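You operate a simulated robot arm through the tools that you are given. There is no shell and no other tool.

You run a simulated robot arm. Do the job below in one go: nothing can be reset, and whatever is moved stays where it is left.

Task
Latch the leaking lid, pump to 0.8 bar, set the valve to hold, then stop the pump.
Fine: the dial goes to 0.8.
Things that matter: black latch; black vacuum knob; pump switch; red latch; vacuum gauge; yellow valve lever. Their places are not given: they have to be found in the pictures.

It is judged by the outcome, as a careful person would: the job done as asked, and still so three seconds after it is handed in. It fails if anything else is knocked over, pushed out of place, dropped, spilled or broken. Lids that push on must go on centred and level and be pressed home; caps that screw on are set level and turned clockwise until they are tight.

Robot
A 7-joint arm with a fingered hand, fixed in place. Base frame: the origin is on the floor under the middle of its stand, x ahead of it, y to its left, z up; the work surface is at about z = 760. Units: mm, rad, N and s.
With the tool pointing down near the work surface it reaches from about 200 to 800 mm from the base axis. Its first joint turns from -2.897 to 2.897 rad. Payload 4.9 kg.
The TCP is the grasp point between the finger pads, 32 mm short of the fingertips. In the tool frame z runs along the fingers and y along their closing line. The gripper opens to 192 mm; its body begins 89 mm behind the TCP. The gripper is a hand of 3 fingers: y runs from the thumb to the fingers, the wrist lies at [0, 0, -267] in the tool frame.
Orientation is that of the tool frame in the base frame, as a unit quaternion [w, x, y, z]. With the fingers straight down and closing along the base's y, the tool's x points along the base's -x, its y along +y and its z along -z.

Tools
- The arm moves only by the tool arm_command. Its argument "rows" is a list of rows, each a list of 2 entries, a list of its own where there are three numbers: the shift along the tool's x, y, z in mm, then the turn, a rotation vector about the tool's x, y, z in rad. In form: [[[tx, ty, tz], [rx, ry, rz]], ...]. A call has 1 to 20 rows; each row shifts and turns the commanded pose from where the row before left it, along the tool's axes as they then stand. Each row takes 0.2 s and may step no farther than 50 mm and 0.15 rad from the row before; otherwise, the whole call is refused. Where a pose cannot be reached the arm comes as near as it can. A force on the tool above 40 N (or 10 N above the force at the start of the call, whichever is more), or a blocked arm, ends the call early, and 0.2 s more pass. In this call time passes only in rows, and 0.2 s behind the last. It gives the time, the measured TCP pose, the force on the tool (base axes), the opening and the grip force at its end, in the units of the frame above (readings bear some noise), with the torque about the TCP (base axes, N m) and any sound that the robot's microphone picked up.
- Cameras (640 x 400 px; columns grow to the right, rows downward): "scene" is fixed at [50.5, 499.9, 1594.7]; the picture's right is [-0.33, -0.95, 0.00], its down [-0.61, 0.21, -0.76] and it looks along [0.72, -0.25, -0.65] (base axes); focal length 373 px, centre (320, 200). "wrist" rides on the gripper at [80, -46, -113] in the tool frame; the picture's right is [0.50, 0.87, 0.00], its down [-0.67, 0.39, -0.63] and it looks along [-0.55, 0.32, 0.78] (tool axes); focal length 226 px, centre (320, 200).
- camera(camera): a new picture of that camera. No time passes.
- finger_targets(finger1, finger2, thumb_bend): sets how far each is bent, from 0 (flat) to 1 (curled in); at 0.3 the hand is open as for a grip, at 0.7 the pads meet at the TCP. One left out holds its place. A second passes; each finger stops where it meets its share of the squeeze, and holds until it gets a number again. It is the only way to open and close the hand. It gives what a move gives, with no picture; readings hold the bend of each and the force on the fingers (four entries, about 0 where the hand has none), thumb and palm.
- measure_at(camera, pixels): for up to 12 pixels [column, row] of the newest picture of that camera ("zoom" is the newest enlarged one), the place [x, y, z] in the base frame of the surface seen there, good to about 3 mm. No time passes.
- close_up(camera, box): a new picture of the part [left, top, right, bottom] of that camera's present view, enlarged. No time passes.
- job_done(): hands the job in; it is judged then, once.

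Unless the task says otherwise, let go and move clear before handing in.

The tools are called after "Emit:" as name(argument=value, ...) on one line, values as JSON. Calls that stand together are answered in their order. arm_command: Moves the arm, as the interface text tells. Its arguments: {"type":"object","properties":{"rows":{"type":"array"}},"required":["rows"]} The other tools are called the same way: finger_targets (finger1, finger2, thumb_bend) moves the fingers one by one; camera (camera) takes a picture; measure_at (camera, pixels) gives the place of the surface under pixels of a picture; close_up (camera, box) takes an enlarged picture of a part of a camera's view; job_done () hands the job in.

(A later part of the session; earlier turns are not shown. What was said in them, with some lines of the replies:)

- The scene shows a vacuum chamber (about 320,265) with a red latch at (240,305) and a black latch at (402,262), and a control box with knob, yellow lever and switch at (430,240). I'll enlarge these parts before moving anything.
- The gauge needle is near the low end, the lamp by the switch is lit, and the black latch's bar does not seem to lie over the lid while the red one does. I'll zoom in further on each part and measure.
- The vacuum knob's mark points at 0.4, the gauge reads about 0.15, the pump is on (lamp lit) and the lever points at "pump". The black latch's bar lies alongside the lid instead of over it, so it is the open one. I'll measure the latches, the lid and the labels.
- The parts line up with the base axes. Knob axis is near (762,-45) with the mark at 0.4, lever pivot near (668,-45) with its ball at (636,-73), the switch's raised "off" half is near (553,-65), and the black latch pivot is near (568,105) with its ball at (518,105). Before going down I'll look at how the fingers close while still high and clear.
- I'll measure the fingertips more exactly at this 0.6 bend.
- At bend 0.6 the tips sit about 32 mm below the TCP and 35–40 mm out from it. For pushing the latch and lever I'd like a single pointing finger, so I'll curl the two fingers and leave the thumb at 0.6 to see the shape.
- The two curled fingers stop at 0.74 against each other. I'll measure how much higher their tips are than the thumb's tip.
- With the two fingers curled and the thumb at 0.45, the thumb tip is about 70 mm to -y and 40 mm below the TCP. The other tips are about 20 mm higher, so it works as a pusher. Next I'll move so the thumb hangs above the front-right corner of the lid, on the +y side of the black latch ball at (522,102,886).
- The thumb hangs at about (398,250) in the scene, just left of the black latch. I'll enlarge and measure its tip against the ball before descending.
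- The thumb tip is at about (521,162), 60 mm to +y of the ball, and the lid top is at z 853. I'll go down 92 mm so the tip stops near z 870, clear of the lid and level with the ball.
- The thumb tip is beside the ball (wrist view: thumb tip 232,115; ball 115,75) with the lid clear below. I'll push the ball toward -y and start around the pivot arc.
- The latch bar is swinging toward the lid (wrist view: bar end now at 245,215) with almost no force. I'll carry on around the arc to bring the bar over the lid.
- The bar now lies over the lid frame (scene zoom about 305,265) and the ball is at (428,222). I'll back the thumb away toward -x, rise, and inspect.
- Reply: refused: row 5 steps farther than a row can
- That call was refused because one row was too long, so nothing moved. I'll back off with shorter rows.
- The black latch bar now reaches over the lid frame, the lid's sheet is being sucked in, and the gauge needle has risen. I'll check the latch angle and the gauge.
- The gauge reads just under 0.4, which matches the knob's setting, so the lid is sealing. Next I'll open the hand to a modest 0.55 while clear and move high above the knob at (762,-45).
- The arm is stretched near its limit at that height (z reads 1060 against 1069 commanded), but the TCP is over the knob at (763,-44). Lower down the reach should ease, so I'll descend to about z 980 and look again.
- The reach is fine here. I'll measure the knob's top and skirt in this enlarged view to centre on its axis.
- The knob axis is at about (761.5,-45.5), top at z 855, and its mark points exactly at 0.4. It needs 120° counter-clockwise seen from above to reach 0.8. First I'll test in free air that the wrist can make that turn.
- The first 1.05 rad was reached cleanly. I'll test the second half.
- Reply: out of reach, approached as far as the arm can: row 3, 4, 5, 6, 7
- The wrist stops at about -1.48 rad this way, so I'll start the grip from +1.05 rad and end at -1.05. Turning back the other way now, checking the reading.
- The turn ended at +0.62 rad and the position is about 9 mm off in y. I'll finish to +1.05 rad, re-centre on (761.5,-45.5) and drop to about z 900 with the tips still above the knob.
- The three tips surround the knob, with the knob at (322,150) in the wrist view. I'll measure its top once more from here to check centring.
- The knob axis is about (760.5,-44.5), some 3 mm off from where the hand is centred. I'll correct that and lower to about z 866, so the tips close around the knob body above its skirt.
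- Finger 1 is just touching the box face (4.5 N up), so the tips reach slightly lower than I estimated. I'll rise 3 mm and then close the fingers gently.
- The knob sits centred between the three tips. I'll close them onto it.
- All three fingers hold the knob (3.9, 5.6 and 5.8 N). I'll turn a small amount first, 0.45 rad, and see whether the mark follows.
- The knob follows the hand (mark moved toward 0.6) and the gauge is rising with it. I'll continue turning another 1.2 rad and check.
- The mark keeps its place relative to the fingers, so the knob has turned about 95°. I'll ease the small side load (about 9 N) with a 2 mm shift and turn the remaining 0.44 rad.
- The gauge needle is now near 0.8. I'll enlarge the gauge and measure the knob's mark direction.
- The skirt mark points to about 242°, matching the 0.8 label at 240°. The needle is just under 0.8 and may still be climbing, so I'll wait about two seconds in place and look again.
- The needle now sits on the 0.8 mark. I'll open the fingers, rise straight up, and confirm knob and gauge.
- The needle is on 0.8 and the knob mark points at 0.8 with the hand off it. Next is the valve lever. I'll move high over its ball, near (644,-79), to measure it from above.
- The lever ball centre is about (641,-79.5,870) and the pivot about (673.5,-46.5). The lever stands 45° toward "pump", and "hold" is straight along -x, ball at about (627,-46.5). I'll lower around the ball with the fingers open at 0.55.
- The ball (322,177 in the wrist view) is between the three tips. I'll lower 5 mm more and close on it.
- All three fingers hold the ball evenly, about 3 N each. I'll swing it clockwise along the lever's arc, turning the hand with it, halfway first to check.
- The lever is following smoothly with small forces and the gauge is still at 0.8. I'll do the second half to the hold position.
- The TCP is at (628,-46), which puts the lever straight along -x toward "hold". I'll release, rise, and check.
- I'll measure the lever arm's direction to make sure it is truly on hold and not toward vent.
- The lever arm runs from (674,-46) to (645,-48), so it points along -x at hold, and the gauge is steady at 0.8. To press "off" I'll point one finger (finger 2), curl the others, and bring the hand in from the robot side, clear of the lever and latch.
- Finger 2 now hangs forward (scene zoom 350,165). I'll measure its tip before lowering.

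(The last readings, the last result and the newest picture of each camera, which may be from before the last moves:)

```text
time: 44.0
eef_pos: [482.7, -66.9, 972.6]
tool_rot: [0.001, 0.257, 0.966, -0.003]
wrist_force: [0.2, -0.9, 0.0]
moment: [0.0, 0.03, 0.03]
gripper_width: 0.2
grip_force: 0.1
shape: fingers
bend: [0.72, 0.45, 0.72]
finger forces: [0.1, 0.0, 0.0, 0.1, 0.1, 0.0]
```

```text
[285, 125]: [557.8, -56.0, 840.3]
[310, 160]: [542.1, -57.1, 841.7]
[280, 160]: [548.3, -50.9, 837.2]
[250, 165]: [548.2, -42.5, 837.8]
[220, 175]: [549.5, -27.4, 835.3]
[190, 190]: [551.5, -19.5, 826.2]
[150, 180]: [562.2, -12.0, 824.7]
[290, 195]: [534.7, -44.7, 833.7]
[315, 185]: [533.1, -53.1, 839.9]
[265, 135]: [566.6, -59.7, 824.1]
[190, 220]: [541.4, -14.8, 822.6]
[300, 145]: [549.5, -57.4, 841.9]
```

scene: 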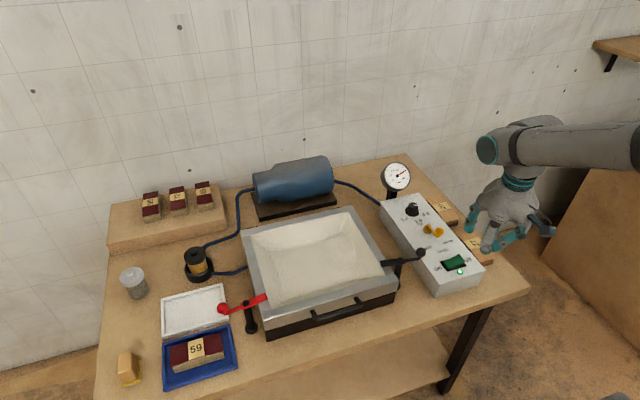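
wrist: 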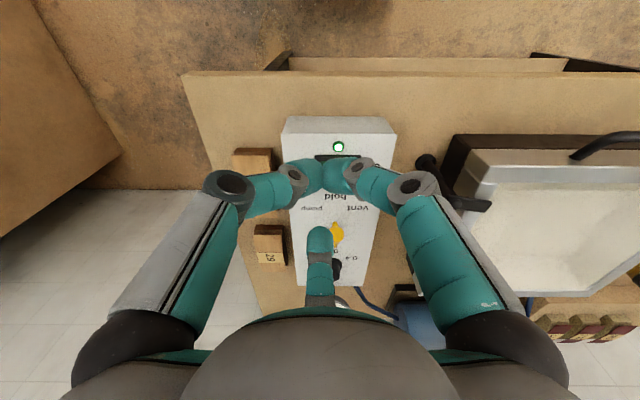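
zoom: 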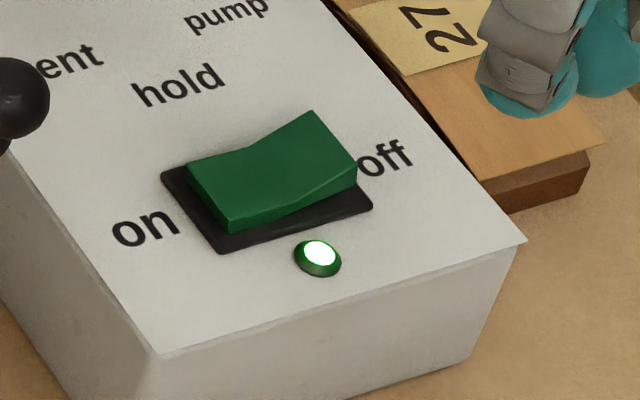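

The rocker's "off" half spans y from -46 to -66 with its raised edge near z 845, centred at x 548. I'll shift the finger tip to about (548,-62) and come down to just above it.

Emit:
arm_command(rows=[[[6.3, 1.0, 0], [0, 0, 0]], [[0, 0, 22], [0, 0, 0]], [[0, 0, 22], [0, 0, 0]], [[0, 0, 20], [0, 0, 0]], [[0, 0, 14], [0, 0, 0]]])

Emit:
close_up(camera="scene", box=[420, 210, 500, 290])

Emit:
camera(camera="wrist")

```text
time: 45.2
eef_pos: [476.6, -63.1, 893.3]
tool_rot: [0.001, 0.256, 0.967, -0.003]
wrist_force: [0.2, 0.5, 0.2]
moment: [0.02, 0.02, -0.03]
gripper_width: 0.0
grip_force: 0.1
shape: fingers
bend: [0.72, 0.45, 0.72]
finger forces: [0.0, 0.0, 0.0, 0.0, 0.1, 0.0]
```

```text
5.00 times, centred on (460, 250) of scene
```

zoom: 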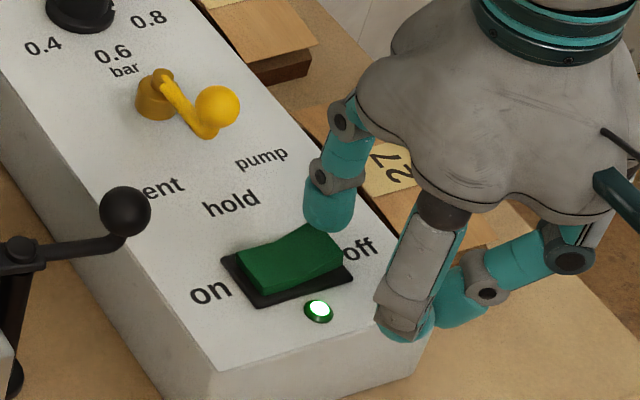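

```text
taken
```

wrist: 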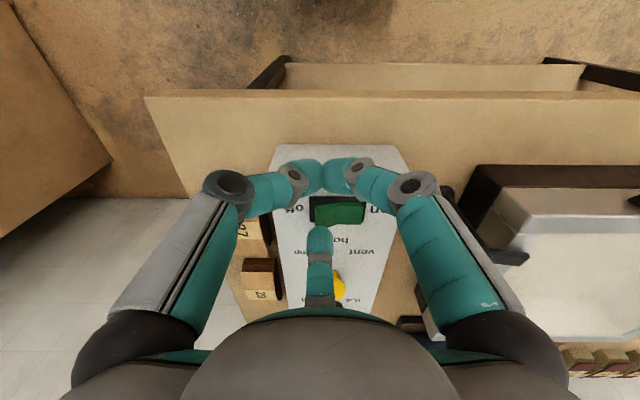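

Emit:
measure_at(camera="zoom", pixels=[[325, 229], [320, 215], [310, 215], [340, 215], [328, 200], [310, 235], [335, 258], [300, 250], [265, 260], [325, 245]])

Emit:
measure_at(camera="wrist", pixels=[[320, 228], [312, 232], [328, 232], [320, 238], [318, 215], [340, 212], [362, 212]])

```text
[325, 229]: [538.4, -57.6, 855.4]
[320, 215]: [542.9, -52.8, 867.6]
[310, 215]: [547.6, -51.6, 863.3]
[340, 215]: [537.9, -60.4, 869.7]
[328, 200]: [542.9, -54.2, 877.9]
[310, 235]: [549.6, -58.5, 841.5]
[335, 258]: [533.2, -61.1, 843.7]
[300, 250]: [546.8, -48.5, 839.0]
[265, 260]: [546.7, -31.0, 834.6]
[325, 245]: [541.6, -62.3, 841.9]
```

```text
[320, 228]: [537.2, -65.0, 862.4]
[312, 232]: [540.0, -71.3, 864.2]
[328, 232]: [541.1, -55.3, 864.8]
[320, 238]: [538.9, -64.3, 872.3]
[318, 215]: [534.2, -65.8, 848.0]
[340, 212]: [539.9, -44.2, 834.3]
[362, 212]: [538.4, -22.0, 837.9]
```

The tip is at about (547,-63) with its bottom near z 855, over the raised "off" end. I'll shift 2 mm inward and press down in small steps, watching force and lamp.

Emit:
arm_command(rows=[[[1.0, 1.7, 0], [0, 0, 0]], [[0, 0, 5], [0, 0, 0]], [[0, 0, 4], [0, 0, 0]], [[0, 0, 3], [0, 0, 0]], [[0, 0, 2], [0, 0, 0]], [[0, 0, 2], [0, 0, 0]]])

Emit:
close_up(camera="scene", box=[420, 210, 500, 290])

```text
time: 46.6
eef_pos: [477.1, -61.9, 879.6]
tool_rot: [0.001, 0.256, 0.967, -0.002]
wrist_force: [-0.1, -1.1, 3.3]
moment: [0.02, -0.24, -0.02]
gripper_width: 0.0
grip_force: 1.2
shape: fingers
bend: [0.72, 0.45, 0.72]
finger forces: [0.1, 3.5, 0.0, 0.0, 0.0, 0.0]
heard: click
```

```text
5.00 times, centred on (460, 250) of scene
```

zoom: 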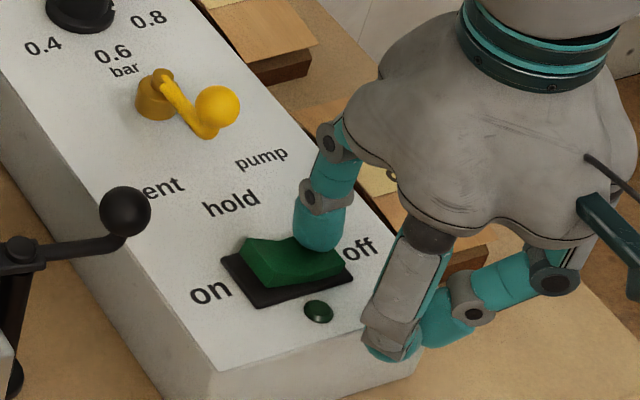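

A click was heard, the rocker flipped and the lamp (318,310) is dark, so the pump is off. I'll lift straight up and back away, then check that the gauge holds.

Emit:
arm_command(rows=[[[0, 0, -15], [0, 0, 0]], [[0, 0, -30], [0, 0, 0]], [[0, 0, -35], [0, 0, 0]], [[0, 0, -35], [0, 0, 0]], [[0, 0, -35], [0, 0, 0]], [[20, 0, -30], [0, 0, 0]], [[20, 0, -30], [0, 0, 0]]])

Emit:
camera(camera="scene")

Emit:
close_up(camera="scene", box=[370, 150, 500, 300])

Emit:
close_up(camera="scene", box=[380, 155, 415, 200])

Emit:
close_up(camera="scene", box=[200, 200, 430, 345])

```text
time: 48.2
eef_pos: [441.5, -40.0, 1088.6]
tool_rot: [-0.001, 0.257, 0.966, -0.003]
wrist_force: [0.4, 0.1, 0.0]
moment: [-0.03, 0.0, -0.04]
gripper_width: 0.1
grip_force: 0.2
shape: fingers
bend: [0.72, 0.45, 0.72]
finger forces: [0.0, 0.0, 0.0, 0.1, 0.0, 0.0]
```

```text
taken
```

scene: 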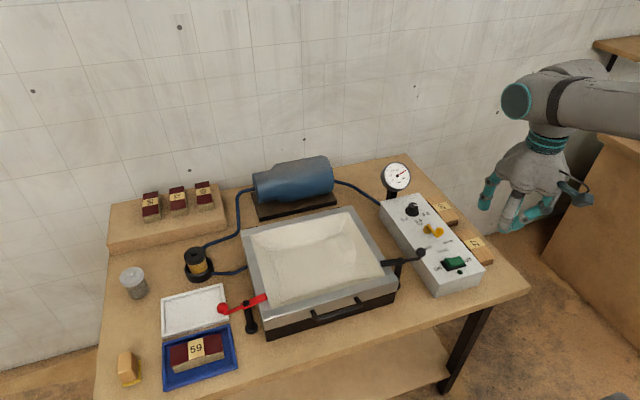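

```text
2.67 times, centred on (435, 225) of scene
```

zoom: 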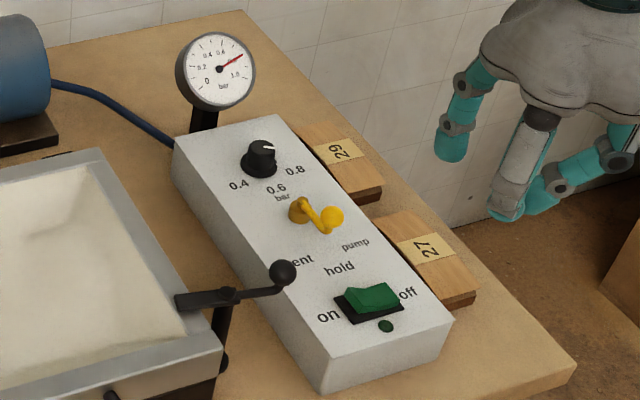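

```text
8.89 times, centred on (398, 178) of scene
```

zoom: 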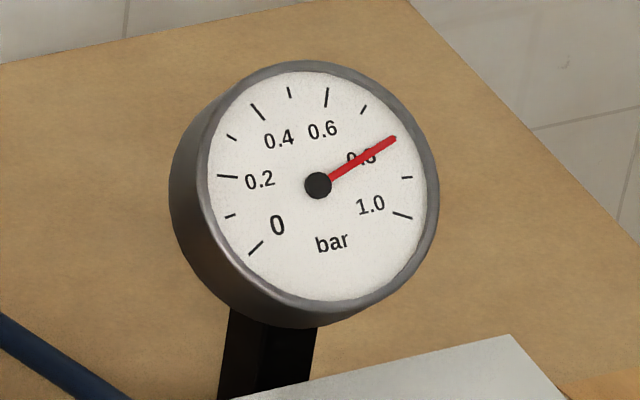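

```text
2.76 times, centred on (315, 272) of scene
```

zoom: 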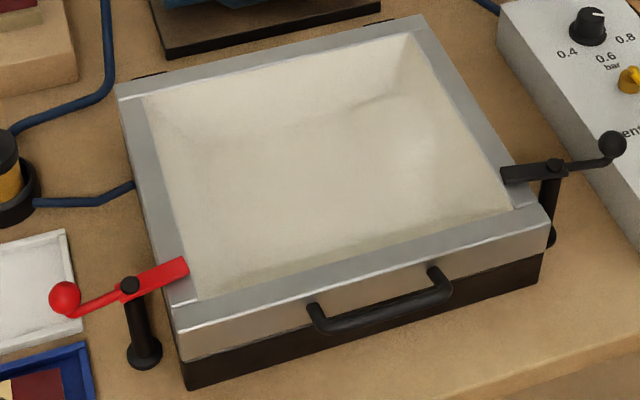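

The gauge reads 0.8, the lamp is off, the lever is at hold and both latches lie over the lid. I'll open the hand and wait about 4 s to confirm that the vacuum holds with the pump off.

Emit:
finger_targets(finger1=0.5, finger2=0.5, thumb_bend=0.5)

Emit:
arm_command(rows=[[[0, 0, 0], [0, 0, 0]], [[0, 0, 0], [0, 0, 0]], [[0, 0, 0], [0, 0, 0]], [[0, 0, 0], [0, 0, 0]], [[0, 0, 0], [0, 0, 0]], [[0, 0, 0], [0, 0, 0]], [[0, 0, 0], [0, 0, 0]], [[0, 0, 0], [0, 0, 0]], [[0, 0, 0], [0, 0, 0]], [[0, 0, 0], [0, 0, 0]], [[0, 0, 0], [0, 0, 0]], [[0, 0, 0], [0, 0, 0]], [[0, 0, 0], [0, 0, 0]], [[0, 0, 0], [0, 0, 0]], [[0, 0, 0], [0, 0, 0]], [[0, 0, 0], [0, 0, 0]], [[0, 0, 0], [0, 0, 0]], [[0, 0, 0], [0, 0, 0]]])

Emit:
close_up(camera="scene", box=[380, 155, 415, 200])

Emit:
close_up(camera="scene", box=[395, 195, 455, 240])

```text
time: 49.2
eef_pos: [441.6, -40.2, 1088.4]
tool_rot: [0.001, 0.257, 0.966, -0.003]
wrist_force: [-0.2, -0.1, 0.8]
moment: [0.01, 0.02, -0.01]
gripper_width: 83.9
grip_force: 0.0
shape: fingers
bend: [0.5, 0.5, 0.5]
finger forces: [0.0, 0.0, 0.0, 0.0, 0.1, 0.1]
```

```text
time: 53.0
eef_pos: [443.1, -39.7, 1088.0]
tool_rot: [0.001, 0.256, 0.967, -0.003]
wrist_force: [0.1, -0.9, -0.6]
moment: [-0.02, -0.02, -0.02]
gripper_width: 84.0
grip_force: 0.0
shape: fingers
bend: [0.5, 0.5, 0.5]
finger forces: [0.0, 0.0, 0.0, 0.0, 0.0, 0.0]
```

```text
8.89 times, centred on (398, 178) of scene
```

zoom: 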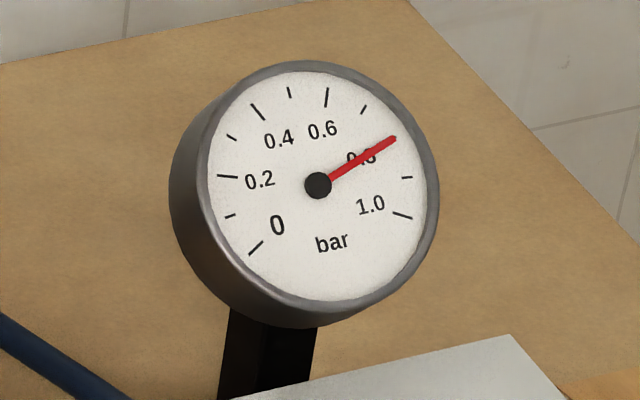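

```text
8.89 times, centred on (425, 218) of scene
```

zoom: 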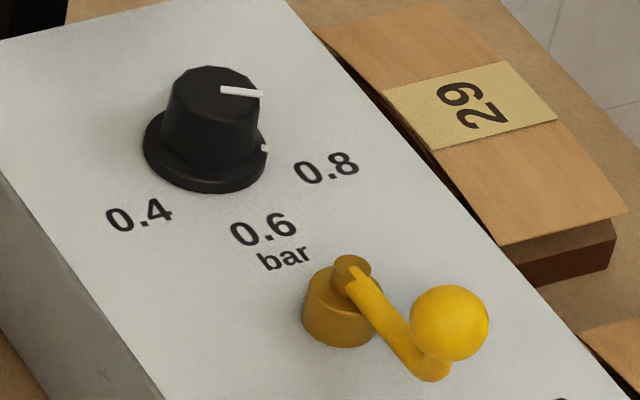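

Nearly five seconds after the pump went off, the needle is still on 0.8. The knob points at 0.8, the lever is at hold, the lid is latched and the hand is clear, so I'm handing the job in.

Emit:
job_done()

```text
The job is handed in.
```

The job is handed in: the lid is latched, the gauge reads 0.8 bar, the valve is on hold and the pump is off.

- **Lid:** The black latch was the open one; I swung its bar over the lid frame. The red latch was already over the lid, so I left it alone. Once the black latch was closed, the gauge climbed from about 0.15 to just under 0.4, the knob's setting at the time.
- **Vacuum:** I turned the knob from 0.4 to 0.8 and waited until the needle reached the 0.8 mark. The knob mark may be a few degrees off the 0.8 label, but the gauge itself is on 0.8.
- **Valve:** The lever now points at hold, within a few degrees.
- **Pump:** I pressed the switch to off last. It clicked and the lamp went dark.

The needle was still on 0.8 about six seconds after the pump stopped. In the last pictures nothing else had been moved or knocked over, and the hand was clear of everything.
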